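You operate a simulated robot arm through the tools that you are given. There is no shell and no other tool.

You are at the controls of a simulated two-armed robot. One attempt, no reset.

TASK
Wash the stained pan with cleaner from the teal jug and drain it.
Fine: pour the cleaner in, put the jug back, push the pan home, drain into the bucket and close the red lever. Set down upright: teal jug.
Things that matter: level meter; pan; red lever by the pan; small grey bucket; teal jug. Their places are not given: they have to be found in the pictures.

Only the result counts: the job must be done as asked and must still hold three seconds after the hand-in. Knocking over, shifting, dropping, spilling or breaking anything else fails it.

THE ROBOT
Two 7-joint arms with fingered hands on one trunk that stands fixed in place. Base frame: the origin is at the foot of the trunk, x ahead of it, y to its left, z up. Readings come in mm, degrees, newtons and seconds.
The left shoulder is at [70, 166, 1093], the right one opposite. With the tool pointing down near the work surface each hand reaches from about 100 to 760 mm from the base axis, measured 20 degrees to its own side. Payload 4.1 kg a hand.
The tool frame of a hand sits at the grasp point between the pads (the TCP): z along the fingers, y along the line on which they close. The tips reach 32 mm beyond it. The gripper opens to 108 mm; its body begins 38 mm behind the TCP. The gripper is a hand of 4 fingers: y runs from the thumb to the fingers, the wrist lies at [-16, -108, -186] in the tool frame, and closing takes about 1.5 s.
Orientation is that of the tool frame in the base frame, as a unit quaternion [x, y, z, w]. With the fingers straight down and the wrist toward the robot, the tool's x, y and z point along [0, 1, 0], [1, 0, 0] and [0, 0, -1] of the base frame.

THE INTERFACE
- The arms move only by the tool apply_moves. It takes "left_plan", "right_plan" or both (then of equal length, played together; a hand with none holds still); each is one flat list of numbers, 6 for each row, row after row: the shift along the base's x, y, z in units of 500 mm (1.0 is 500 mm), then the turn, a rotation vector about the base's x, y, z in units of 180 degrees (1.0 is 180 degrees). In form: [dx, dy, dz, rx, ry, rz, dx, dy, dz, rx, ry, rz, ...]. A call has 1 to 20 rows; each row is the pose to reach, as a shift and turn from the pose commanded when the call began. "left_hand" and "right_hand" are, for a hand that has rows, the gripper command, from -1 (shut) to 1 (fully open), values between in proportion, set as the call begins (left out, the last holds). A call with a number of a shift or a turn outside -1 to 1 is refused whole. Rows are played at 5 a second. More than 50 mm and 8.6 degrees between two rows, or a gripper value outside its range, and nothing of the call is played. Where a pose cannot be reached the arm comes as near as it can. A force on the tool above 40 N (or 10 N above the force at the start of the call, whichever is more), or a blocked arm, ends the call early, and 0.2 s more pass. Each finger travels about 45 mm/s and halts on what it meets, pressing with about 27 N; the grip force reading is that of the motor and also rises with nothing between the fingers. The clock runs only during rows and for 0.2 s after the last one: add rows that repeat a pose to give the fingers time. It gives the time, the measured TCP pose, the force on the tool (base axes), the opening and the grip force at its end, in the units of the frame above (readings bear some noise), with the torque about the TCP (base axes, N m) and any sound that the robot's microphone picked up, and new pictures: "views" is both (left out), scene, wrist or none (wrist: the cameras of the hands that moved).
- Cameras (640 x 400 px; columns grow to the right, rows downward): "scene" is now at [118.4, -55.2, 1320.4]; the picture's right is [-0.62, -0.78, 0.00], its down [-0.45, 0.36, -0.82] and it looks along [0.64, -0.51, -0.57] (base axes); focal length 235 px, centre (320, 200). "left" rides on the left gripper at [-64, -93, -132] in its tool frame; the picture's right is [-0.80, -0.28, 0.53], its down [0.55, -0.71, 0.45] and it looks along [0.25, 0.65, 0.72] (tool axes); focal length 247 px, centre (320, 200). "right" rides on the right gripper at [64, -93, -132] in its tool frame; the picture's right is [-0.80, 0.28, -0.53], its down [-0.55, -0.71, 0.45] and it looks along [-0.25, 0.65, 0.72] (tool axes); focal length 247 px, centre (320, 200).
- raise_lower(by): slides the trunk up (or, below 0, down) by that many mm; the arms and the scene camera ride with it, the base frame stays. It gives what a move gives, with no picture.
- move_fingers(index, middle, ring, thumb_bend, hand): sets how far each is bent, from 0 (flat) to 100 (curled in); at 30 the hand is open as for a grip, at 70 the pads meet at the TCP. One left out holds its place. A second passes; each finger stops where it meets its share of the squeeze, and holds until it gets a number again. A gripper value or a shape takes the hand back. It gives what a move gives, with no picture; readings hold the bend of each and the force on the fingers (four entries, about 0 where the hand has none), thumb and palm.
- grasp_type(shape, hand): the hand has 4 fingers and takes this shape, open, in about a second: jaw (thumb against the fingers, like two jaws); tri (thumb and two fingers); tip (a fingertip pinch); poke (one finger out to press); point (the index stretched); flat (the hand flat); cup (the hand cupped); fist (a fist). The gripper value then closes the fingers along that shape, each until it touches; the sizes above hold for jaw. It gives what a move gives, with no picture.
- aim_head(pan, tilt): turns the head with the scene camera to pan (to the left, within 86 degrees either way) and tilt (down, from -29 to 69), counted from straight ahead of the robot. It gives what a move gives, and a new picture of the scene camera.
- point_at(camera, pixels): for up to 12 pixels [column, row] of the newest picture of that camera ("zoom" is the newest enlarged one), the place [x, y, z] in the base frame of the surface seen there, good to about 2 mm. No time passes.
- enlarge(camera, box): a new picture of the part [left, top, right, bottom] of that camera's present view, enlarged. No time passes.
- finish_job(): hands the job in; it is judged then, once.

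Open the grippers and draw the arms clear of the work before you hand the job in, unless the task says otherwise.

The tools are called after ">>>" as name(argument=value, ...) on one line, values as JSON. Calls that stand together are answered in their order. apply_moves: Moves the arms, as the interface text tells. Its arguments: {"type":"object","properties":{"left_plan":{"type":"array"},"left_hand":{"type":"number"},"right_plan":{"type":"array"},"right_hand":{"type":"number"},"views":{"type":"string","enum":["both","scene","wrist","none"]}},"required":[]} The other tools are called the same way: raise_lower (by) moves the trunk up or down; grasp_type (shape, hand) gives the hand a shape; move_fingers (index, middle, ring, thumb_bend, hand) moves the fingers one by one; aim_head (pan, tilt) turns the head that bears the scene camera; point_at (camera, pixels) gives the place of the surface under pixels of a picture; enlarge (camera, box) takes an enlarged picture of a part of a camera's view; finish_job () hands the job in.

At the start:

```text
t: 0.0
left_tcp_pos: [673.2, -29.2, 1127.0]
left_tcp_rot: [0.707, 0.708, 0.0, -0.001]
left_wrist_force: [-0.2, 0.1, 0.3]
left_torque: [0.0, 0.0, 0.01]
left_finger_gap: 107.6
left_grip_force: 0.0
left_shape: jaw
left_bend: [30.0, 30.0, 30.0, 30.0]
left_finger forces: [0.0, 0.0, 0.0, 0.0, 0.0, 0.0]
right_tcp_pos: [369.0, -549.0, 1187.6]
right_tcp_rot: [0.707, 0.708, 0.0, 0.0]
right_wrist_force: [0.4, 0.5, -1.1]
right_torque: [-0.02, 0.03, -0.01]
right_finger_gap: 107.7
right_grip_force: 0.0
right_shape: jaw
right_bend: [30.0, 30.0, 30.0, 30.0]
right_finger forces: [0.0, 0.0, 0.0, 0.0, 0.0, 0.0]
trunk travel left (down, up): [-600.0, 340.0]
head pan, tilt (commanded): [-38.7, 34.7]
```

scene: 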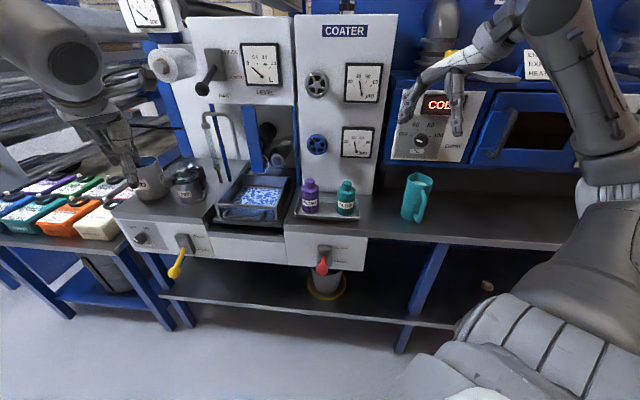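
right: 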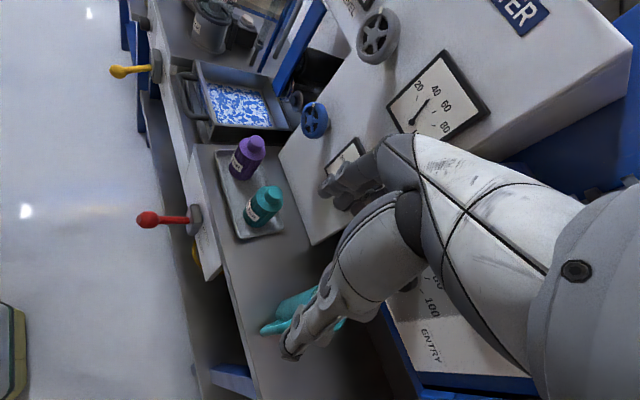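
left: 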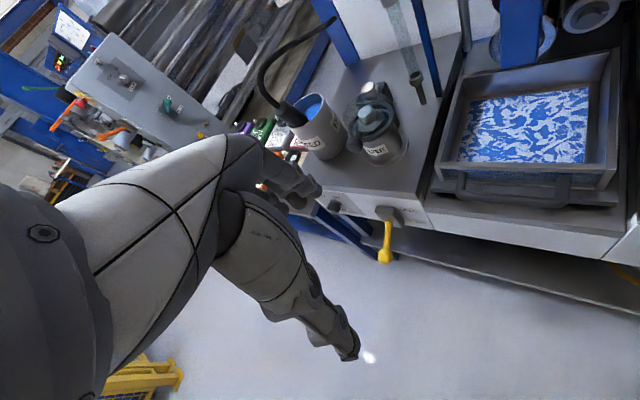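

The scene picture shows a pan with blue stains near (255,198), a teal jug at (416,197), a red lever at (322,262) and a grey bucket below at (325,283). I enlarge the work area to see the details before moving.

>>> enlarge(camera="scene", box=[180, 130, 380, 310])

>>> point_at(camera="scene", pixels=[[416, 180], [412, 215], [425, 200], [322, 268], [322, 255], [325, 285], [255, 198], [222, 215], [283, 215], [235, 180], [310, 195], [346, 198]])

```text
2.22 times, centred on (280, 220) of scene
```

zoom: 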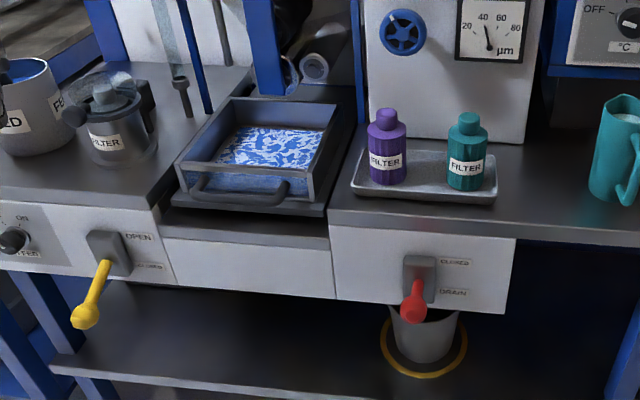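

```text
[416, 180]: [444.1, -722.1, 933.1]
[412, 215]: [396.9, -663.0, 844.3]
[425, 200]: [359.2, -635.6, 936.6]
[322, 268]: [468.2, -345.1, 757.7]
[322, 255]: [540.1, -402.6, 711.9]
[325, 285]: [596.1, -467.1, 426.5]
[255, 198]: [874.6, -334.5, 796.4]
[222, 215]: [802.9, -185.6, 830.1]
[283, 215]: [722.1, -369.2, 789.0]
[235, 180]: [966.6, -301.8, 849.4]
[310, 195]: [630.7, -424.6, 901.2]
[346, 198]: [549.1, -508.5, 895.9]
```

The enlarged picture shows the pan with its handle in front, the red lever set between CLOSED (top) and DRAIN (bottom), and the bucket under it. I enlarge the level meter, lever and jug.

>>> enlarge(camera="scene", box=[190, 10, 400, 140])

>>> enlarge(camera="scene", box=[200, 150, 300, 240])

>>> enlarge(camera="scene", box=[285, 230, 375, 310])

>>> enlarge(camera="scene", box=[380, 150, 460, 240])

```text
3.05 times, centred on (295, 75) of scene
```

zoom: 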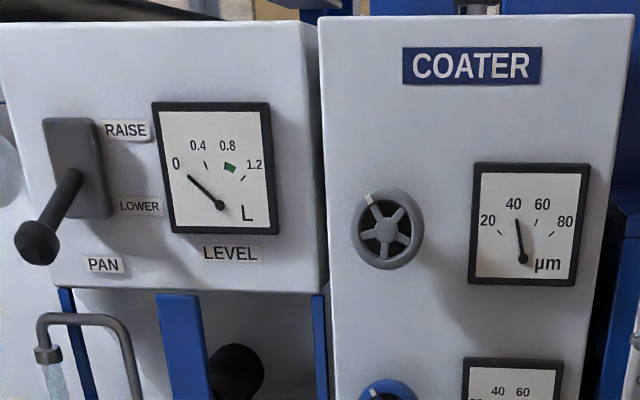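

```text
4.44 times, centred on (250, 195) of scene
```

zoom: 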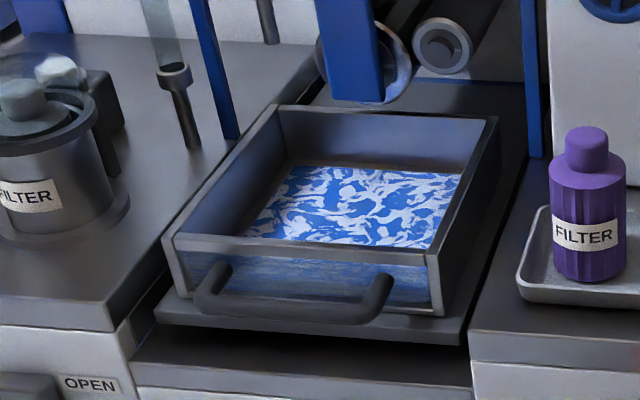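

```text
5.00 times, centred on (330, 270) of scene
```

zoom: 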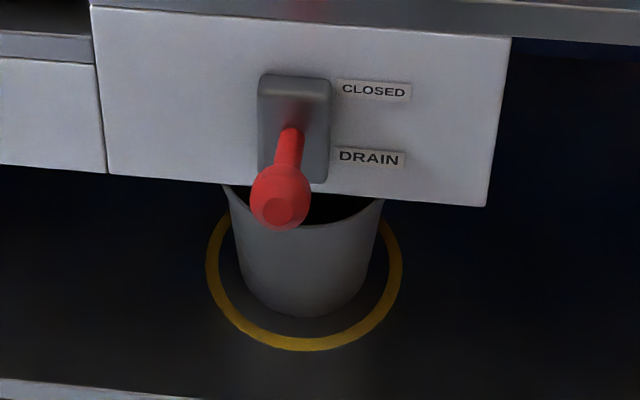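

```text
4.44 times, centred on (420, 195) of scene
```

zoom: 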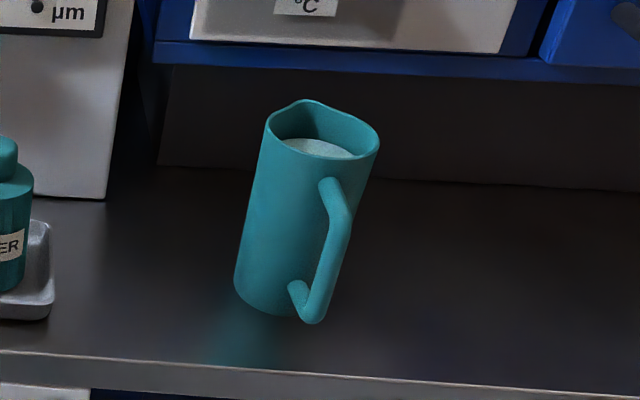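

I measure the geometry of the machine: lever, pan edges and bench edges in the newest zoom pictures. First the lever zoom again so that I can point in it.

>>> enlarge(camera="scene", box=[285, 230, 375, 310])

>>> point_at(camera="zoom", pixels=[[278, 195], [289, 150], [289, 135], [262, 90], [325, 90], [262, 165], [325, 180], [110, 100], [480, 120], [300, 218], [232, 190], [380, 208]])

>>> enlarge(camera="scene", box=[200, 150, 300, 240])

>>> point_at(camera="zoom", pixels=[[178, 243], [430, 258], [490, 122], [282, 110], [215, 290], [290, 313], [370, 300], [210, 275], [383, 285], [300, 220], [420, 175], [160, 320]])

```text
5.00 times, centred on (330, 270) of scene
```

zoom: 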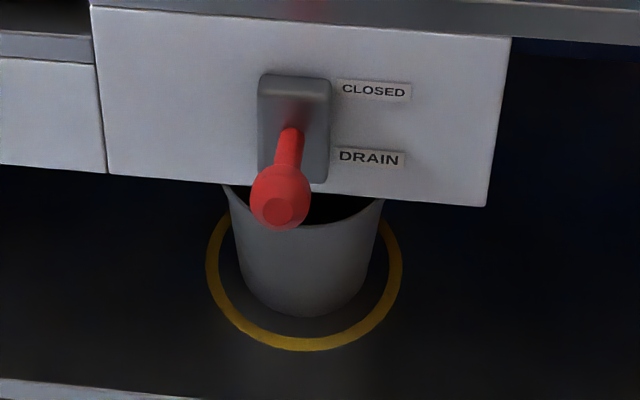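

```text
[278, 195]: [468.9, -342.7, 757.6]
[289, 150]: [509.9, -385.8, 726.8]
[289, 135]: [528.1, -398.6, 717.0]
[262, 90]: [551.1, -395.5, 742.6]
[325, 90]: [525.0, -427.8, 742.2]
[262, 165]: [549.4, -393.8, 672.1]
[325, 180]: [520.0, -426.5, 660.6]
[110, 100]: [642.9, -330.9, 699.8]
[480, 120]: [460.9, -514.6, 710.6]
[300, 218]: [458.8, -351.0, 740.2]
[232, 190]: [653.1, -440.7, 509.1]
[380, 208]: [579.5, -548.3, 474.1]
```

```text
4.44 times, centred on (250, 195) of scene
```

zoom: 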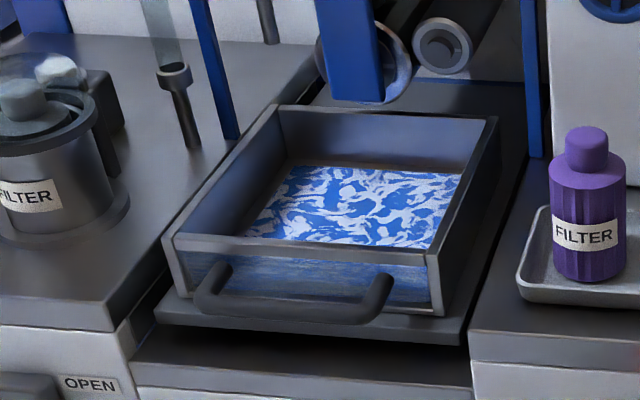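

```text
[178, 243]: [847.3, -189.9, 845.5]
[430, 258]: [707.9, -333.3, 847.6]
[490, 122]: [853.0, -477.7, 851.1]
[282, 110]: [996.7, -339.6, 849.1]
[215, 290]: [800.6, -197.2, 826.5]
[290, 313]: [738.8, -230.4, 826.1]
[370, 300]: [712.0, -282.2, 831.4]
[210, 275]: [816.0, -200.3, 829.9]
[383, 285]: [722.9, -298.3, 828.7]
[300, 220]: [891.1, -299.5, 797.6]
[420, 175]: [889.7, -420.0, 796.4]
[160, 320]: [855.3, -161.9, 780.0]
```

Machine axes run at 45° to the base: front face along (-0.71,-0.71), depth along (0.71,-0.71); the lever knob (469,-343,757) is above its pivot, so it is now CLOSED. Next I measure the jug in a zoom of the scene.

>>> enlarge(camera="scene", box=[390, 165, 446, 228])

>>> point_at(camera="scene", pixels=[[407, 176], [417, 173], [432, 182], [404, 215], [414, 221], [422, 195], [424, 192], [419, 217], [418, 200], [421, 184], [390, 230], [450, 230]])

```text
6.35 times, centred on (418, 196) of scene
```

zoom: 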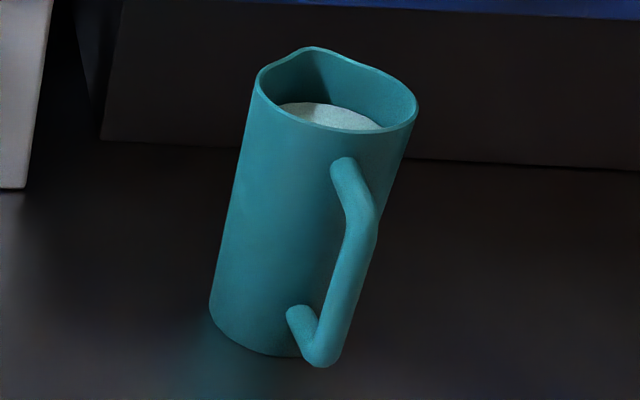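

```text
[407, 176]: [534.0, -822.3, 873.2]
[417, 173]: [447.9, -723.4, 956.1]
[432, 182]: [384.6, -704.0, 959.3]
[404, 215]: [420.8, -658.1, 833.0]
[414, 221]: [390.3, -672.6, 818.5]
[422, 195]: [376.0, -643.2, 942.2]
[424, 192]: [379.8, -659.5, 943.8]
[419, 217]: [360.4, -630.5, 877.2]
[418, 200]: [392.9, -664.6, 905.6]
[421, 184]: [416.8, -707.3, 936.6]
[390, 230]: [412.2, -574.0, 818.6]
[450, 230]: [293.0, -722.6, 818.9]
```

>>> point_at(camera="zoom", pixels=[[256, 90], [312, 49], [414, 108], [330, 129], [216, 310], [260, 350], [345, 165], [365, 215], [350, 290], [320, 355], [297, 315], [340, 118]])

>>> point_at(camera="zoom", pixels=[[390, 230], [240, 200], [300, 220], [330, 250], [380, 180], [290, 65], [380, 80], [300, 280], [350, 240], [330, 200], [230, 250], [520, 330]])

```text
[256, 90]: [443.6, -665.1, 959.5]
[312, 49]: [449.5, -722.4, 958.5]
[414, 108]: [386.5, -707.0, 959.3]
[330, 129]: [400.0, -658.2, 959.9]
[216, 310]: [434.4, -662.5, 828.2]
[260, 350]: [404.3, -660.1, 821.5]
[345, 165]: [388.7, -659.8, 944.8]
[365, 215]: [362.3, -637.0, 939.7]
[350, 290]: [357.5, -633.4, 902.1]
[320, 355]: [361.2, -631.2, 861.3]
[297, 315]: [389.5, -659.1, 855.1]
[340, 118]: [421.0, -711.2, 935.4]
```

```text
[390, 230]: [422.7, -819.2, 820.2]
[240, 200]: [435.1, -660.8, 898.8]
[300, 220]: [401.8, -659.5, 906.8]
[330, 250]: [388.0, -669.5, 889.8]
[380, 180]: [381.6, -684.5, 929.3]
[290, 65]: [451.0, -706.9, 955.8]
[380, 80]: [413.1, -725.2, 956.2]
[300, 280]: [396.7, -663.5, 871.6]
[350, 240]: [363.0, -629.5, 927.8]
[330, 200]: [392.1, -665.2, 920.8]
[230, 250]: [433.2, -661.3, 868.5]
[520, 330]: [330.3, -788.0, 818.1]
```

The jug stands at about (419,-690) on the bench (z 819), rim at 960, handle bar facing the front at about (357,-635). I enlarge the level meter to read the target mark and probe the surroundings of the pan.

>>> enlarge(camera="scene", box=[238, 38, 286, 94])

>>> point_at(camera="scene", pixels=[[285, 130], [305, 100], [340, 165], [300, 160], [262, 140], [208, 75], [255, 130], [240, 80], [316, 85], [317, 145], [212, 165], [290, 90]])

>>> point_at(camera="scene", pixels=[[308, 184], [347, 185], [300, 212], [355, 214], [293, 200], [363, 200], [302, 175], [265, 150], [283, 150], [270, 125], [245, 150], [225, 150]])

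```text
7.14 times, centred on (262, 66) of scene
```

zoom: 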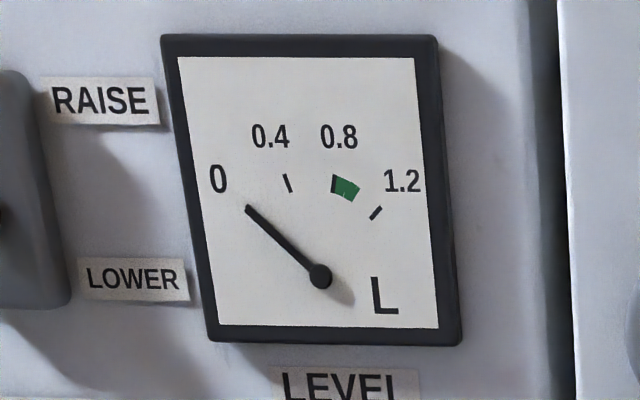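

```text
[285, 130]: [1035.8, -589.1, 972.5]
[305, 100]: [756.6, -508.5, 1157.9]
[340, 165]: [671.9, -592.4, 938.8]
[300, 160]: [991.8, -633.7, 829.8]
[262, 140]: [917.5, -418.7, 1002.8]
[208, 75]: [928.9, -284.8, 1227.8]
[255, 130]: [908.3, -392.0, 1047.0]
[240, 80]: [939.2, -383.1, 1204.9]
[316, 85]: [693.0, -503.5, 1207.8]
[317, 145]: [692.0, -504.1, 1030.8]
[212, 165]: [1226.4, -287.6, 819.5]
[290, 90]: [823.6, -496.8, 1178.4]
```

```text
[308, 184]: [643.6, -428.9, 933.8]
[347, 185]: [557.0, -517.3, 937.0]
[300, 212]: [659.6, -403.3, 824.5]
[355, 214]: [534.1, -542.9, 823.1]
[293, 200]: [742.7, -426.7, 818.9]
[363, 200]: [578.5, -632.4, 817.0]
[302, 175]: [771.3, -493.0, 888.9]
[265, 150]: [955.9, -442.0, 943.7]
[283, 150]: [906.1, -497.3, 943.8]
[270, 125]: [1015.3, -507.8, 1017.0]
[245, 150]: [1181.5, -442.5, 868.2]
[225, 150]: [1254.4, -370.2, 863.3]
```

The meter's green band runs from 0.8 to about 1.0 L and the needle is at 0. I probe the overhead unit above the jug so that the hand stays clear of it.

>>> point_at(camera="scene", pixels=[[400, 150], [430, 150], [450, 165], [420, 140], [430, 163], [480, 165], [395, 95], [440, 103], [500, 150], [410, 170], [540, 215], [470, 185]])

>>> enlarge(camera="right", box=[200, 220, 440, 380])

```text
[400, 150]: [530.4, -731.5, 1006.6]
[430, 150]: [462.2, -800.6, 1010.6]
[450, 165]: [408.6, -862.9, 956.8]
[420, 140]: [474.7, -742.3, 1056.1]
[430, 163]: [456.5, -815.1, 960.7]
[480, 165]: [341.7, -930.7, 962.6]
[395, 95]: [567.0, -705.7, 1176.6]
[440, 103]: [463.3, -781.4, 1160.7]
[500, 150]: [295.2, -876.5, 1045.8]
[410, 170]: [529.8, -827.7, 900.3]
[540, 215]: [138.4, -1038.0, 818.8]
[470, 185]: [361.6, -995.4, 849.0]
```

```text
2.50 times, centred on (320, 300) of right
```

zoom: 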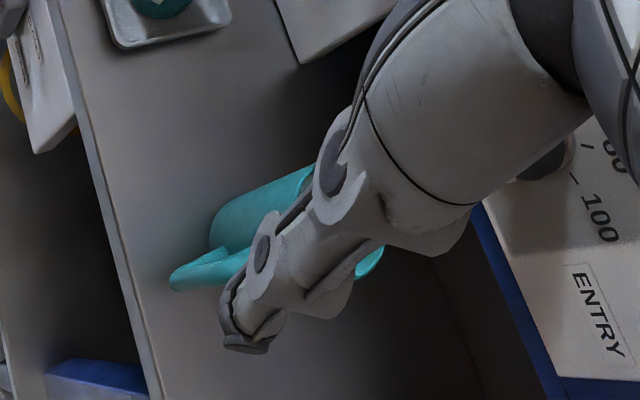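

The overhead unit's front is at depth ~893 and the jug spout at ~829, so a straight lift clears it. I now turn the right hand so that its fingers point along the machine depth (thumb left, fingers right) and bring it in front of and above the jug handle.

>>> apply_moves(right_plan=[-0.0066, -0.0034, -0.0153, 0.0129, -0.0311, -0.0311, -0.0131, -0.0069, -0.0306, 0.0258, -0.0622, -0.0622, -0.0197, -0.0103, -0.0459, 0.0387, -0.0934, -0.0934, -0.0262, -0.0138, -0.0612, 0.0516, -0.1245, -0.1245, -0.0328, -0.0172, -0.0764, 0.0645, -0.1556, -0.1556, -0.0393, -0.0207, -0.0917, 0.0774, -0.1867, -0.1867, -0.0459, -0.0241, -0.107, 0.0902, -0.2179, -0.2179, -0.0524, -0.0276, -0.1223, 0.1031, -0.249, -0.249, -0.059, -0.031, -0.1376, 0.116, -0.2801, -0.2801, -0.0656, -0.0344, -0.1529, 0.1289, -0.3112, -0.3112, -0.0721, -0.0379, -0.1682, 0.1418, -0.3424, -0.3424, -0.0787, -0.0413, -0.1835, 0.1547, -0.3735, -0.3735, -0.0852, -0.0448, -0.1988, 0.1676, -0.4046, -0.4046, -0.0918, -0.0482, -0.214, 0.1805, -0.4357, -0.4357, -0.0983, -0.0517, -0.2293, 0.1934, -0.4669, -0.4669, -0.1049, -0.0551, -0.2446, 0.2063, -0.498, -0.498, -0.1114, -0.0586, -0.2599, 0.2192, -0.5291, -0.5291, -0.118, -0.062, -0.2752, 0.2321, -0.5602, -0.5602], right_hand=1, views="both")

```text
t: 3.8
left_tcp_pos: [672.9, -27.6, 1128.2]
left_tcp_rot: [0.707, 0.707, -0.001, 0.0]
left_wrist_force: [0.1, -0.7, -0.7]
left_torque: [0.03, -0.01, 0.03]
left_finger_gap: 107.5
left_grip_force: 0.0
left_shape: jaw
left_bend: [30.0, 30.0, 30.0, 30.0]
left_finger forces: [0.0, 0.0, 0.0, 0.0, 0.0, 0.0]
right_tcp_pos: [309.5, -581.1, 1049.5]
right_tcp_rot: [0.654, -0.271, 0.652, 0.271]
right_wrist_force: [0.2, 0.6, -0.8]
right_torque: [0.02, 0.02, 0.01]
right_finger_gap: 107.9
right_grip_force: 0.1
right_shape: jaw
right_bend: [30.0, 30.0, 30.0, 30.0]
right_finger forces: [0.0, 0.0, 0.1, 0.0, 0.1, 0.0]
right hand out of reach, approached as far as the arm can: row 6, 7, 8, 9, 10, 11, 12, 13, 14, 15, 16, 17
trunk travel left (down, up): [-600.0, 340.0]
head pan, tilt (commanded): [-38.7, 34.7]
```

scene: 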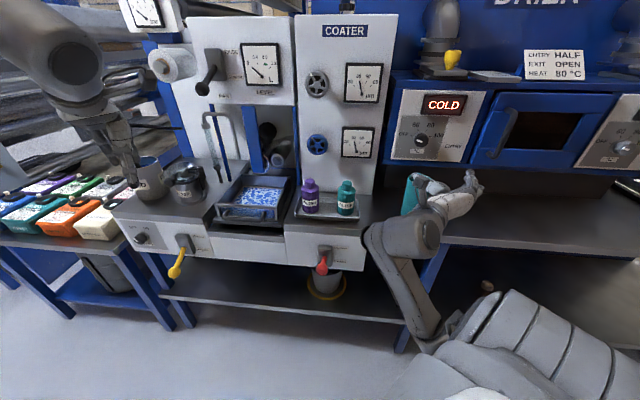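
right: 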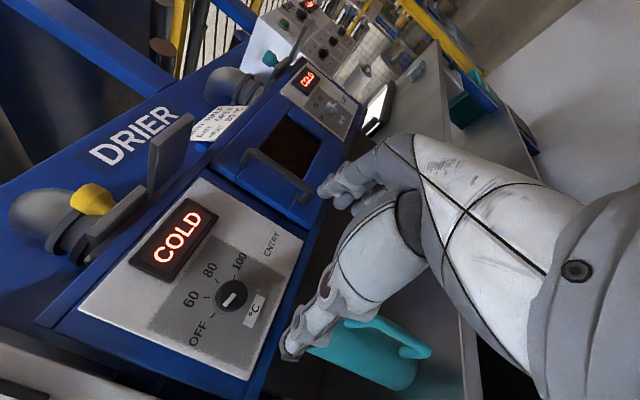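

The hand now points along the depth direction (tool z ≈ (0.71,-0.71,0)), in front of and above the jug. I lower it to handle height (z≈900) while staying 80 mm in front of the handle.

>>> apply_moves(right_plan=[0.0, 0.0, -0.06, 0, 0, 0, 0.0, 0.0, -0.12, 0, 0, 0, 0.0, 0.0, -0.18, 0, 0, 0, 0.0, 0.0, -0.24, 0, 0, 0, 0.0, 0.0, -0.3, 0, 0, 0], views="both")

```text
t: 5.2
left_tcp_pos: [673.7, -28.7, 1126.2]
left_tcp_rot: [0.707, 0.707, 0.0, 0.0]
left_wrist_force: [-0.3, 1.0, -0.5]
left_torque: [-0.02, -0.01, 0.02]
left_finger_gap: 107.8
left_grip_force: 0.0
left_shape: jaw
left_bend: [30.0, 30.0, 30.0, 30.0]
left_finger forces: [0.1, 0.0, 0.1, 0.0, 0.1, 0.0]
right_tcp_pos: [305.1, -604.0, 949.3]
right_tcp_rot: [0.635, -0.22, 0.667, 0.321]
right_wrist_force: [-0.1, 0.6, 0.7]
right_torque: [-0.02, -0.02, -0.02]
right_finger_gap: 108.2
right_grip_force: 0.0
right_shape: jaw
right_bend: [30.0, 30.0, 30.0, 30.0]
right_finger forces: [0.0, 0.1, 0.1, 0.1, 0.0, 0.1]
trunk travel left (down, up): [-600.0, 340.0]
head pan, tilt (commanded): [-38.7, 34.7]
stopped in row 5 (right hand): the arm was blocked; the commanded pose is now the measured one
```

scene: 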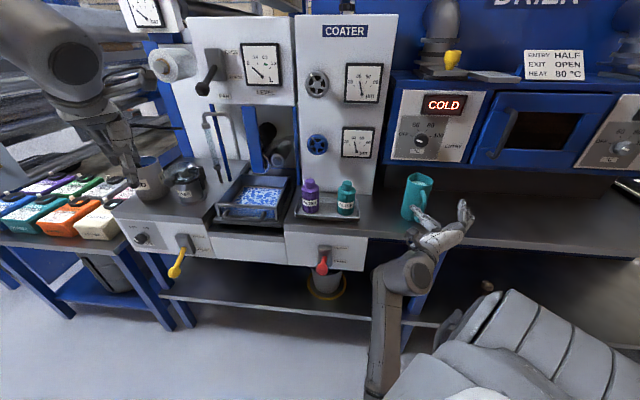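
right: 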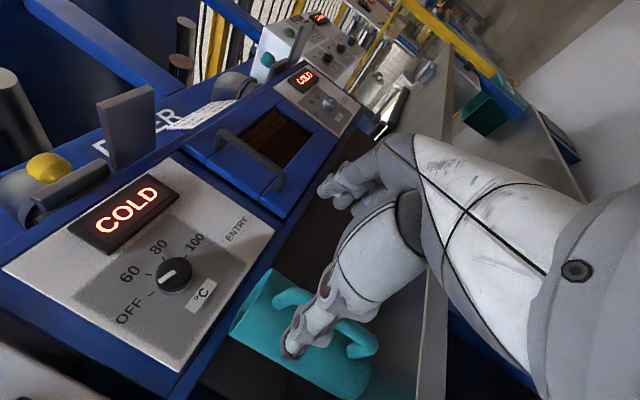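

The arm stopped at z 949, reported as blocked, with the forearm standing steeply below the hand (pixels (395,270) to (385,385)). I probe where the forearm and elbow are relative to the bench edge.

>>> point_at(camera="scene", pixels=[[395, 275], [415, 275], [385, 320], [380, 380], [375, 300], [405, 300], [430, 240], [450, 240], [465, 210], [420, 220], [410, 255], [440, 330]])

>>> enlarge(camera="scene", box=[340, 160, 540, 400])

```text
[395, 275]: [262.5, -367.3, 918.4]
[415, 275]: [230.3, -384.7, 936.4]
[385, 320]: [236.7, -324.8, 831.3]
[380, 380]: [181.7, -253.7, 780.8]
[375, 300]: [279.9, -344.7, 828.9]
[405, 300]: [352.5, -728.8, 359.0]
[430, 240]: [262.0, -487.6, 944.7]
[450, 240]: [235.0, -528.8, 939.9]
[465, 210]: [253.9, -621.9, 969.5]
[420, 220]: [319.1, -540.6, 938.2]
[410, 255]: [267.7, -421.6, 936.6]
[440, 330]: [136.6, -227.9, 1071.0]
```

```text
1.67 times, centred on (440, 280) of scene
```

zoom: 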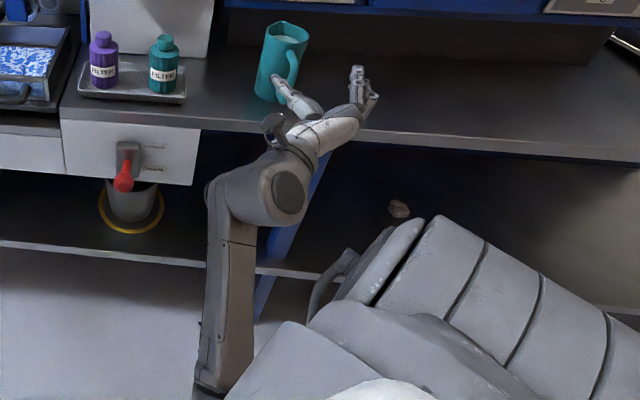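

The forearm is sharply folded beside the trunk, so the shoulder is too low for this pose. I raise the trunk by 150 mm to unfold the arm, then come down again.

>>> raise_lower(by=150)

```text
t: 6.9
left_tcp_pos: [673.0, -29.2, 1277.4]
left_tcp_rot: [0.707, 0.707, 0.0, 0.0]
left_wrist_force: [-0.4, -0.7, 0.5]
left_torque: [0.02, 0.02, -0.01]
left_finger_gap: 107.4
left_grip_force: 0.0
left_shape: jaw
left_bend: [30.0, 30.0, 30.0, 30.0]
left_finger forces: [0.1, 0.0, 0.0, 0.1, 0.1, 0.0]
right_tcp_pos: [304.7, -604.7, 1098.4]
right_tcp_rot: [0.636, -0.221, 0.666, 0.321]
right_wrist_force: [-0.2, 0.8, -0.4]
right_torque: [0.03, -0.01, 0.03]
right_finger_gap: 108.2
right_grip_force: 0.0
right_shape: jaw
right_bend: [30.0, 30.0, 30.0, 30.0]
right_finger forces: [0.1, 0.0, 0.0, 0.0, 0.0, 0.1]
trunk travel left (down, up): [-750.0, 190.0]
head pan, tilt (commanded): [-38.7, 34.7]
```

The shoulder is now at 1243. I straighten the hand (about 8.5° off) and go down to z≈900 in front of the handle.

>>> apply_moves(right_plan=[0.0029, 0.0213, 0.0, 0.0234, -0.0024, 0.0006, 0.0058, 0.0426, 0.0, 0.0468, -0.0048, 0.0011, 0.0058, 0.0426, -0.08, 0.0468, -0.0048, 0.0011, 0.0058, 0.0426, -0.16, 0.0468, -0.0048, 0.0011, 0.0058, 0.0426, -0.24, 0.0468, -0.0048, 0.0011, 0.0058, 0.0426, -0.32, 0.0468, -0.0048, 0.0011, 0.0058, 0.0426, -0.36, 0.0468, -0.0048, 0.0011, 0.0058, 0.0426, -0.397, 0.0468, -0.0048, 0.0011], views="both")

```text
t: 7.7
left_tcp_pos: [672.5, -30.1, 1276.7]
left_tcp_rot: [0.707, 0.707, 0.001, -0.001]
left_wrist_force: [0.0, -0.8, 0.2]
left_torque: [0.04, 0.0, 0.0]
left_finger_gap: 107.8
left_grip_force: 0.0
left_shape: jaw
left_bend: [30.0, 30.0, 30.0, 30.0]
left_finger forces: [0.0, 0.0, 0.0, 0.0, 0.1, 0.1]
right_tcp_pos: [296.4, -617.7, 1133.8]
right_tcp_rot: [0.62, -0.224, 0.672, 0.337]
right_wrist_force: [-0.2, -0.3, -0.5]
right_torque: [0.01, -0.01, -0.01]
right_finger_gap: 107.8
right_grip_force: 0.1
right_shape: jaw
right_bend: [30.0, 30.0, 30.0, 30.0]
right_finger forces: [0.1, 0.1, 0.1, 0.0, 0.0, 0.0]
trunk travel left (down, up): [-750.0, 190.0]
head pan, tilt (commanded): [-38.7, 34.7]
stopped in row 3 (right hand): the arm was blocked; the commanded pose is now the measured one
```

scene: 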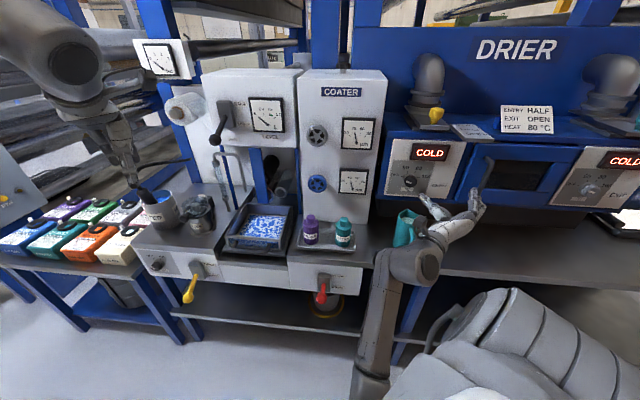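
right: 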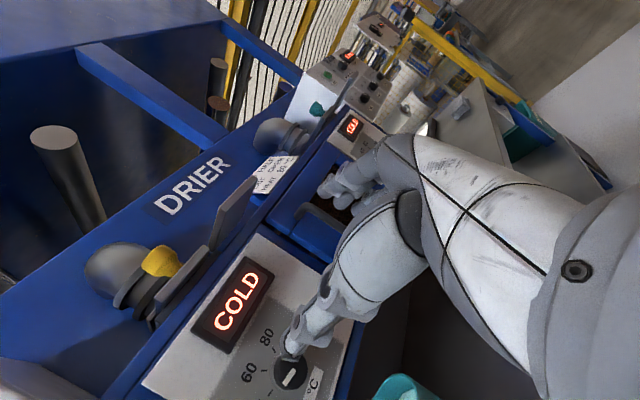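

It is blocked again; the forearm (pixels (385,290)-(370,390)) is pressed near the trunk. I look at where the elbow lies before choosing another arm posture.

>>> aim_head(pan=-60, tilt=60)

```text
t: 8.6
left_tcp_pos: [673.8, -28.2, 1277.2]
left_tcp_rot: [0.706, 0.708, 0.0, 0.001]
left_wrist_force: [0.0, -0.1, -0.1]
left_torque: [-0.01, -0.02, 0.0]
left_finger_gap: 107.8
left_grip_force: 0.0
left_shape: jaw
left_bend: [30.0, 30.0, 30.0, 30.0]
left_finger forces: [0.0, 0.1, 0.1, 0.0, 0.1, 0.0]
right_tcp_pos: [297.0, -616.2, 1133.0]
right_tcp_rot: [0.621, -0.224, 0.671, 0.337]
right_wrist_force: [-0.1, 0.1, -0.5]
right_torque: [0.01, -0.04, 0.04]
right_finger_gap: 107.9
right_grip_force: 0.1
right_shape: jaw
right_bend: [30.0, 30.0, 30.0, 30.0]
right_finger forces: [0.0, 0.1, 0.1, 0.1, 0.0, 0.0]
trunk travel left (down, up): [-750.0, 190.0]
head pan, tilt (commanded): [-60.0, 60.0]
```

scene: 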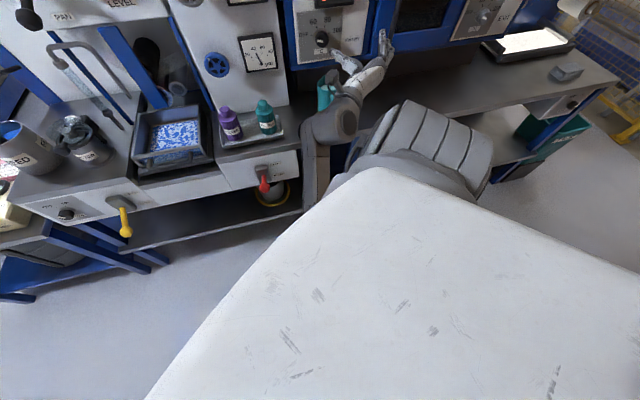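

The chest hides the elbow: the forearm is squeezed against the trunk in this "wrist-left" posture, so I drop it. I turn the hand back to fingers-down first, and will then approach with the wrist on the right side instead (thumb right, fingers left).

>>> apply_moves(right_plan=[0.008, 0.0074, 0.0208, -0.0112, 0.0338, 0.0283, 0.016, 0.0149, 0.0416, -0.0224, 0.0676, 0.0566, 0.024, 0.0223, 0.0623, -0.0336, 0.1014, 0.085, 0.032, 0.0298, 0.0831, -0.0448, 0.1352, 0.1133, 0.04, 0.0372, 0.1039, -0.056, 0.1689, 0.1416, 0.048, 0.0447, 0.1247, -0.0672, 0.2027, 0.1699, 0.056, 0.0521, 0.1454, -0.0784, 0.2365, 0.1983, 0.064, 0.0596, 0.1662, -0.0896, 0.2703, 0.2266, 0.072, 0.067, 0.187, -0.1008, 0.3041, 0.2549, 0.08, 0.0744, 0.2078, -0.1119, 0.3379, 0.2832, 0.088, 0.0819, 0.2286, -0.1231, 0.3717, 0.3115, 0.096, 0.0893, 0.2493, -0.1343, 0.4055, 0.3399, 0.104, 0.0968, 0.2701, -0.1455, 0.4393, 0.3682, 0.112, 0.1042, 0.2909, -0.1567, 0.473, 0.3965, 0.12, 0.1117, 0.3117, -0.1679, 0.5068, 0.4248, 0.128, 0.1191, 0.3324, -0.1791, 0.5406, 0.4532, 0.136, 0.1266, 0.3532, -0.1903, 0.5744, 0.4815, 0.144, 0.134, 0.374, -0.2015, 0.6082, 0.5098], views="both")

```text
t: 12.4
left_tcp_pos: [674.3, -27.3, 1277.0]
left_tcp_rot: [0.707, 0.707, -0.001, -0.001]
left_wrist_force: [0.3, -0.3, 0.4]
left_torque: [0.02, 0.0, -0.03]
left_finger_gap: 107.5
left_grip_force: 0.1
left_shape: jaw
left_bend: [30.0, 30.0, 30.0, 30.0]
left_finger forces: [0.0, 0.0, 0.0, 0.0, 0.0, 0.0]
right_tcp_pos: [369.9, -548.8, 1320.0]
right_tcp_rot: [0.707, 0.707, -0.002, -0.001]
right_wrist_force: [0.0, -0.3, -0.2]
right_torque: [0.02, 0.03, 0.01]
right_finger_gap: 108.0
right_grip_force: 0.0
right_shape: jaw
right_bend: [30.0, 30.0, 30.0, 30.0]
right_finger forces: [0.0, 0.1, 0.0, 0.0, 0.0, 0.0]
right hand out of reach, approached as far as the arm can: row 9, 10, 11, 12
trunk travel left (down, up): [-750.0, 190.0]
head pan, tilt (commanded): [-60.0, 60.0]
```

scene: 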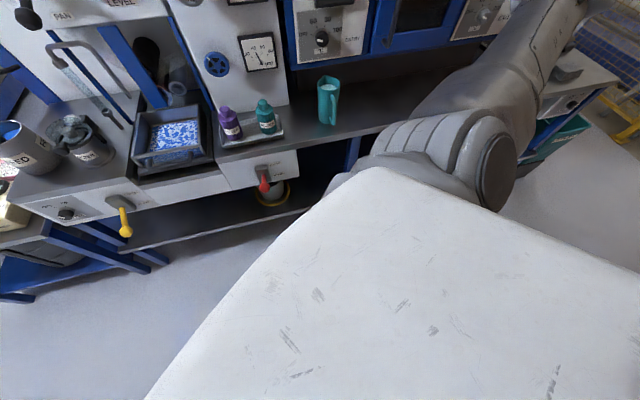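
right: 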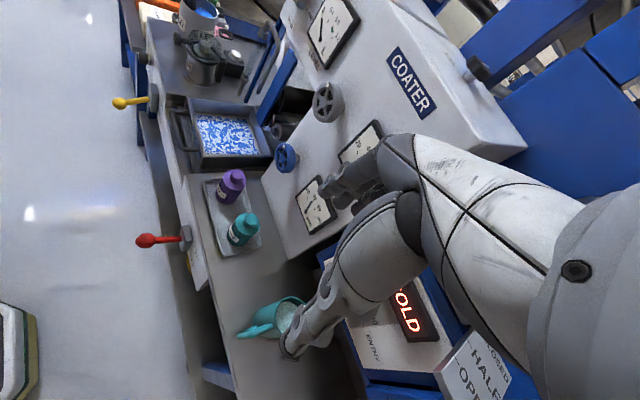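

Back in a normal posture with the elbow out to the right. Now I turn the hand the other way (fingers pointing along the depth, thumb right) and come to the front of the handle at z≈1100.

>>> apply_moves(right_plan=[-0.0092, -0.0069, -0.0367, -0.0393, -0.0163, 0.0163, -0.0184, -0.0138, -0.0733, -0.0786, -0.0326, 0.0326, -0.0277, -0.0207, -0.11, -0.1179, -0.0489, 0.0489, -0.0369, -0.0276, -0.1467, -0.1573, -0.0651, 0.0651, -0.0461, -0.0345, -0.1833, -0.1966, -0.0814, 0.0814, -0.0553, -0.0414, -0.22, -0.2359, -0.0977, 0.0977, -0.0645, -0.0483, -0.2567, -0.2752, -0.114, 0.114, -0.0737, -0.0552, -0.2933, -0.3145, -0.1303, 0.1303, -0.083, -0.0621, -0.33, -0.3538, -0.1466, 0.1466, -0.0922, -0.069, -0.3667, -0.3932, -0.1628, 0.1628, -0.1014, -0.0759, -0.4033, -0.4325, -0.1791, 0.1791, -0.1106, -0.0828, -0.44, -0.4718, -0.1954, 0.1954], views="both")

```text
t: 15.0
left_tcp_pos: [674.3, -28.3, 1276.9]
left_tcp_rot: [0.706, 0.708, -0.001, 0.0]
left_wrist_force: [-0.2, 0.0, 0.2]
left_torque: [0.03, 0.01, 0.0]
left_finger_gap: 107.7
left_grip_force: 0.1
left_shape: jaw
left_bend: [30.0, 30.0, 30.0, 30.0]
left_finger forces: [0.0, 0.1, 0.0, 0.0, 0.0, 0.0]
right_tcp_pos: [313.5, -590.9, 1098.6]
right_tcp_rot: [0.27, 0.653, -0.269, 0.654]
right_wrist_force: [0.5, -0.5, -0.3]
right_torque: [0.01, 0.01, -0.01]
right_finger_gap: 107.9
right_grip_force: 0.0
right_shape: jaw
right_bend: [30.0, 30.0, 30.0, 30.0]
right_finger forces: [0.1, 0.0, 0.0, 0.0, 0.0, 0.1]
right hand out of reach, approached as far as the arm can: row 5, 6, 7, 8
trunk travel left (down, up): [-750.0, 190.0]
head pan, tilt (commanded): [-60.0, 60.0]
```

scene: 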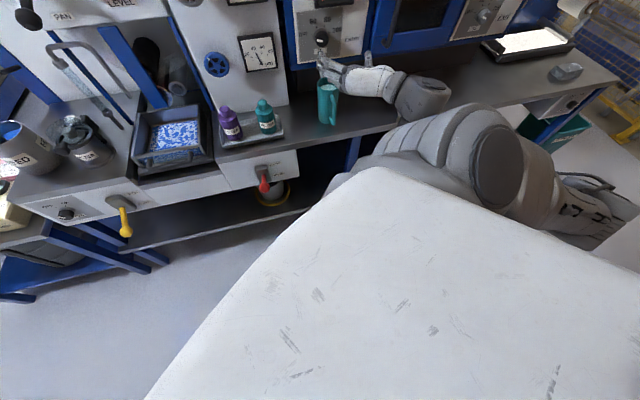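
right: 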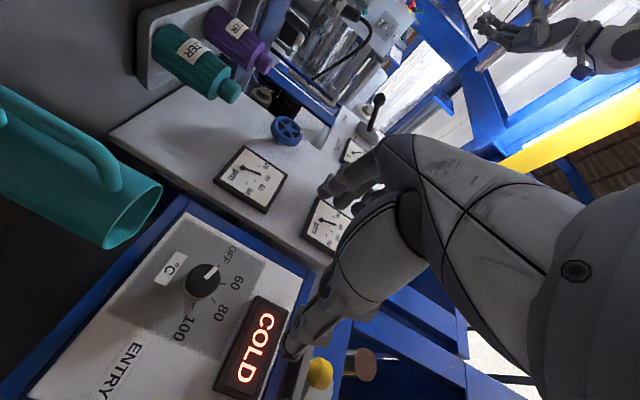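

The hand points along the depth with the wrist on the right and no block. I lower it straight to z≈903 in front of the handle.

>>> apply_moves(right_plan=[0, 0, -0.08, 0, 0, 0, 0, 0, -0.16, 0, 0, 0, 0, 0, -0.24, 0, 0, 0, 0, 0, -0.32, 0, 0, 0, 0, 0, -0.36, 0, 0, 0, 0, 0, -0.391, 0, 0, 0], views="both")

>>> aim_head(pan=-52, tilt=42)

```text
t: 16.4
left_tcp_pos: [673.4, -29.1, 1277.5]
left_tcp_rot: [0.707, 0.708, 0.0, 0.0]
left_wrist_force: [-0.4, -0.6, 0.4]
left_torque: [-0.02, -0.02, 0.01]
left_finger_gap: 107.6
left_grip_force: 0.0
left_shape: jaw
left_bend: [30.0, 30.0, 30.0, 30.0]
left_finger forces: [0.0, 0.1, 0.0, 0.0, 0.0, 0.0]
right_tcp_pos: [314.5, -591.1, 904.9]
right_tcp_rot: [0.271, 0.653, -0.269, 0.654]
right_wrist_force: [0.0, -0.3, 0.7]
right_torque: [0.02, 0.03, 0.0]
right_finger_gap: 108.0
right_grip_force: 0.0
right_shape: jaw
right_bend: [30.0, 30.0, 30.0, 30.0]
right_finger forces: [0.1, 0.0, 0.0, 0.0, 0.0, 0.0]
trunk travel left (down, up): [-750.0, 190.0]
head pan, tilt (commanded): [-60.0, 60.0]
```

scene: 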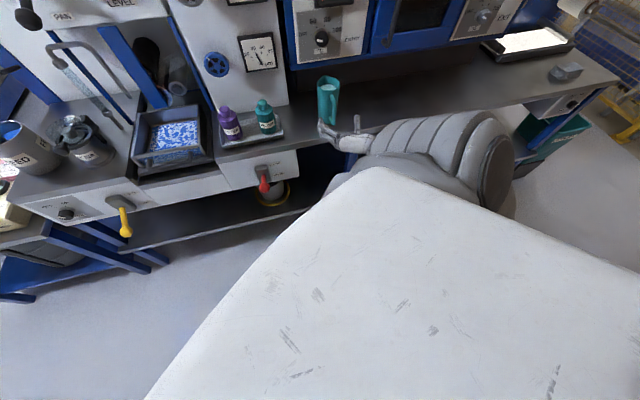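
right: 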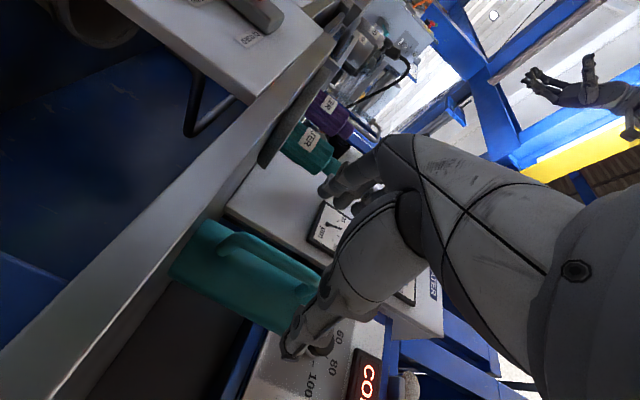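

```text
t: 17.2
left_tcp_pos: [672.1, -27.7, 1278.5]
left_tcp_rot: [0.707, 0.708, 0.0, 0.0]
left_wrist_force: [0.1, 0.4, 0.1]
left_torque: [0.0, 0.0, -0.02]
left_finger_gap: 107.7
left_grip_force: 0.0
left_shape: jaw
left_bend: [30.0, 30.0, 30.0, 30.0]
left_finger forces: [0.0, 0.0, 0.1, 0.0, 0.0, 0.0]
right_tcp_pos: [313.0, -590.5, 903.6]
right_tcp_rot: [0.271, 0.653, -0.269, 0.654]
right_wrist_force: [0.8, 1.1, -0.5]
right_torque: [-0.01, 0.01, -0.02]
right_finger_gap: 107.7
right_grip_force: 0.1
right_shape: jaw
right_bend: [30.0, 30.0, 30.0, 30.0]
right_finger forces: [0.0, 0.1, 0.0, 0.0, 0.0, 0.0]
trunk travel left (down, up): [-750.0, 190.0]
head pan, tilt (commanded): [-52.0, 42.0]
```

scene: 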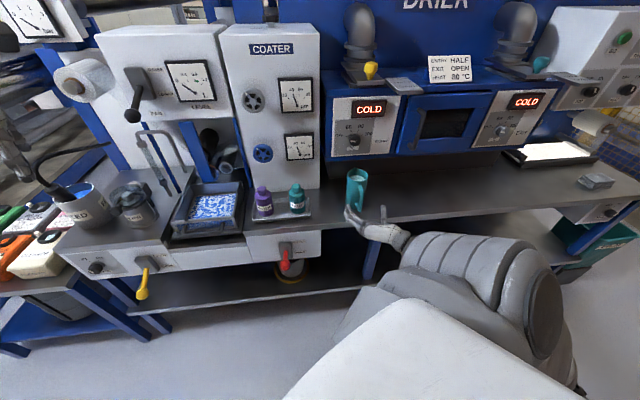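

The hand stands in front of the handle (scene (365,220)). I enlarge both views to check alignment before going forward.

>>> enlarge(camera="scene", box=[325, 160, 415, 250])

>>> enlarge(camera="right", box=[150, 150, 420, 390])

>>> point_at(camera="right", pixels=[[215, 247], [225, 237], [245, 242], [270, 258], [290, 272], [310, 290], [305, 265], [262, 245], [240, 260], [230, 250], [300, 300], [200, 235]])

```text
4.44 times, centred on (370, 205) of scene
```

zoom: 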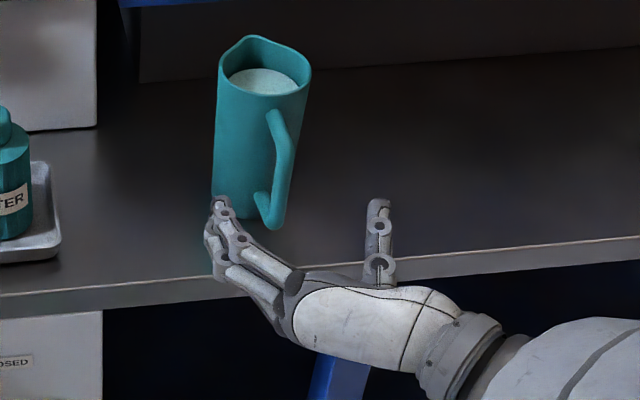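

```text
1.67 times, centred on (285, 270) of right
```

zoom: 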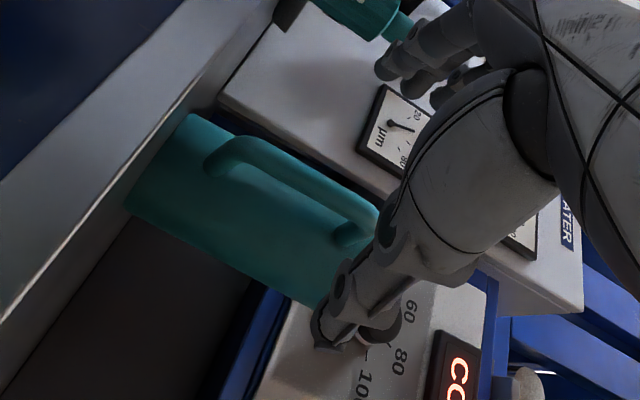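

```text
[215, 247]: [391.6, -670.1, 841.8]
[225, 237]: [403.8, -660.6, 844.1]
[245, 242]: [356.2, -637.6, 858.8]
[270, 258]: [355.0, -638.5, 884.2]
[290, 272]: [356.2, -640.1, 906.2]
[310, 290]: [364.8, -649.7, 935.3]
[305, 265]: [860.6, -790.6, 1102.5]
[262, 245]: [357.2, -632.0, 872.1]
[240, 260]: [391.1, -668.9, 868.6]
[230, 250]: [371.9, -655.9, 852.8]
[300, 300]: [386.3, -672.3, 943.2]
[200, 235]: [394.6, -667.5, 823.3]
```

Bar centre comes out near s≈196, matching the hand's line; fingers pass left and thumb right of the bar. I move 70 mm forward so the bar lies at the TCP.

>>> apply_moves(right_plan=[0.025, -0.025, 0, 0, 0, 0, 0.05, -0.05, 0, 0, 0, 0, 0.075, -0.075, 0, 0, 0, 0, 0.099, -0.099, 0, 0, 0, 0, 0.099, -0.099, 0, 0, 0, 0], views="both")

>>> enlarge(camera="scene", box=[325, 160, 415, 250])

>>> enlarge(camera="right", box=[150, 150, 420, 390])

```text
t: 18.4
left_tcp_pos: [671.9, -27.7, 1277.6]
left_tcp_rot: [0.706, 0.708, 0.0, 0.0]
left_wrist_force: [-0.3, -0.2, -0.8]
left_torque: [0.02, -0.03, -0.02]
left_finger_gap: 107.7
left_grip_force: 0.0
left_shape: jaw
left_bend: [30.0, 30.0, 30.0, 30.0]
left_finger forces: [0.0, 0.0, 0.0, 0.0, 0.1, 0.0]
right_tcp_pos: [363.4, -639.1, 903.5]
right_tcp_rot: [0.271, 0.654, -0.269, 0.654]
right_wrist_force: [0.5, -0.2, 0.3]
right_torque: [0.02, -0.02, 0.01]
right_finger_gap: 108.0
right_grip_force: 0.0
right_shape: jaw
right_bend: [30.0, 30.0, 30.0, 30.0]
right_finger forces: [0.0, 0.1, 0.0, 0.0, 0.0, 0.0]
trunk travel left (down, up): [-750.0, 190.0]
head pan, tilt (commanded): [-52.0, 42.0]
```

scene: 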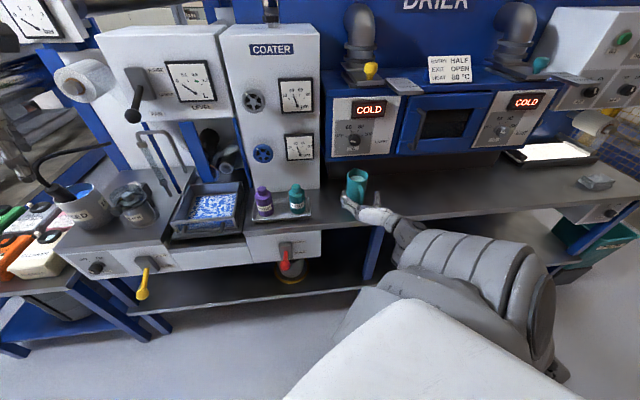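
right: 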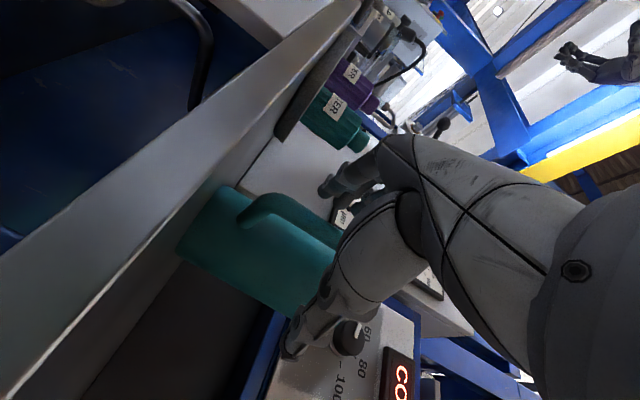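

```text
4.44 times, centred on (370, 205) of scene
```

zoom: 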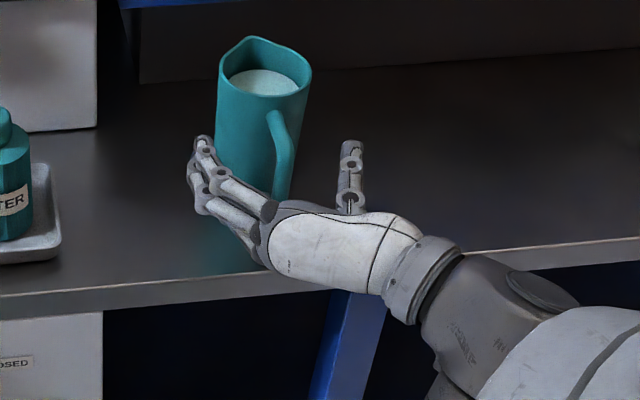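

```text
1.67 times, centred on (285, 270) of right
```

zoom: 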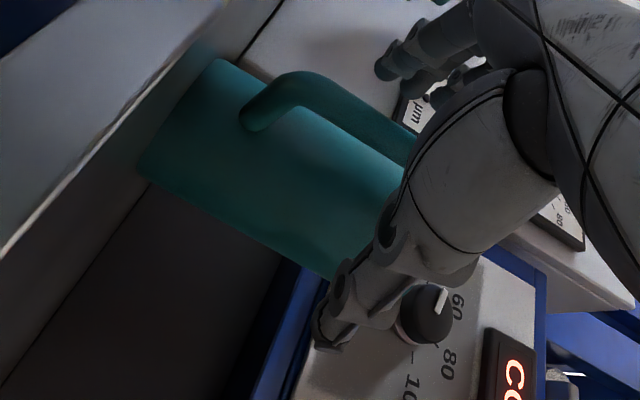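

The bar lies between fingers (left) and thumb (right), TCP at s 195, depth 709. I close the hand with repeated hold rows.

>>> apply_moves(right_plan=[0, 0, 0, 0, 0, 0, 0, 0, 0, 0, 0, 0, 0, 0, 0, 0, 0, 0, 0, 0, 0, 0, 0, 0, 0, 0, 0, 0, 0, 0, 0, 0, 0, 0, 0, 0, 0, 0, 0, 0, 0, 0, 0, 0, 0, 0, 0, 0, 0, 0, 0, 0, 0, 0], right_hand=-1, views="both")

>>> enlarge(camera="scene", box=[325, 160, 415, 250])

>>> enlarge(camera="right", box=[150, 150, 420, 390])

```text
t: 20.4
left_tcp_pos: [673.3, -29.4, 1277.4]
left_tcp_rot: [0.706, 0.708, 0.0, 0.0]
left_wrist_force: [-0.7, 1.0, -0.3]
left_torque: [-0.04, 0.0, 0.03]
left_finger_gap: 108.0
left_grip_force: 0.1
left_shape: jaw
left_bend: [30.0, 30.0, 30.0, 30.0]
left_finger forces: [0.1, 0.0, 0.1, 0.0, 0.1, 0.0]
right_tcp_pos: [363.1, -641.7, 903.0]
right_tcp_rot: [0.271, 0.653, -0.271, 0.653]
right_wrist_force: [0.9, -0.3, 0.0]
right_torque: [-0.03, 0.01, 0.09]
right_finger_gap: 0.0
right_grip_force: 27.2
right_shape: jaw
right_bend: [70.0, 70.0, 71.0, 69.0]
right_finger forces: [3.6, 0.0, 2.3, 0.0, 5.5, 0.0]
trunk travel left (down, up): [-750.0, 190.0]
head pan, tilt (commanded): [-52.0, 42.0]
```

scene: 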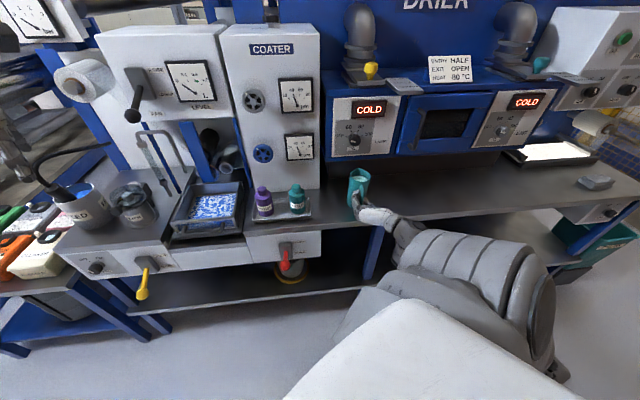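
right: 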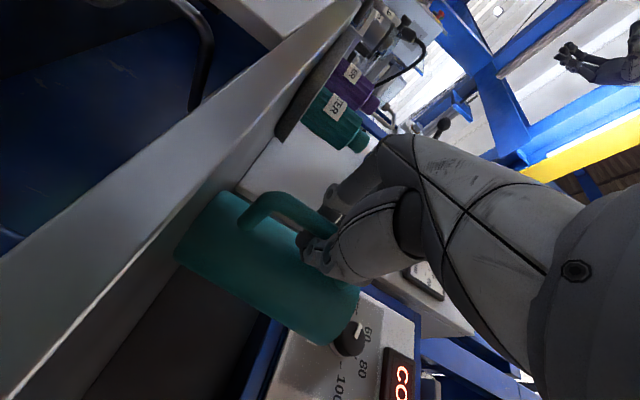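

```text
4.44 times, centred on (370, 205) of scene
```

zoom: 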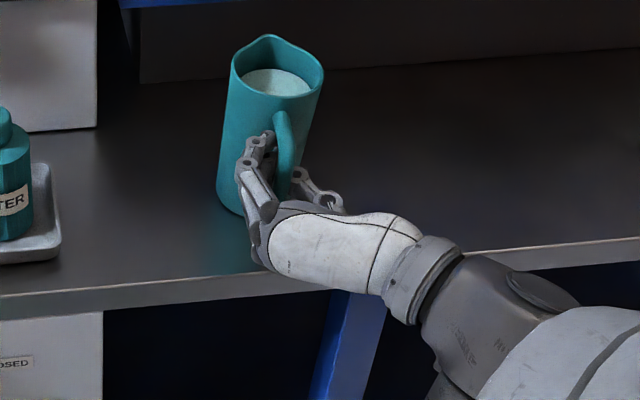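

```text
1.67 times, centred on (285, 270) of right
```

zoom: 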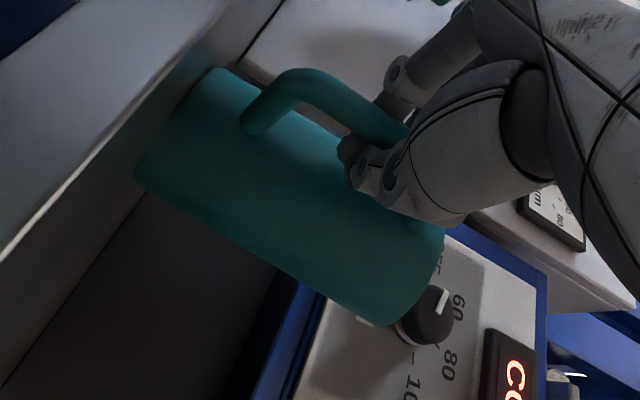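

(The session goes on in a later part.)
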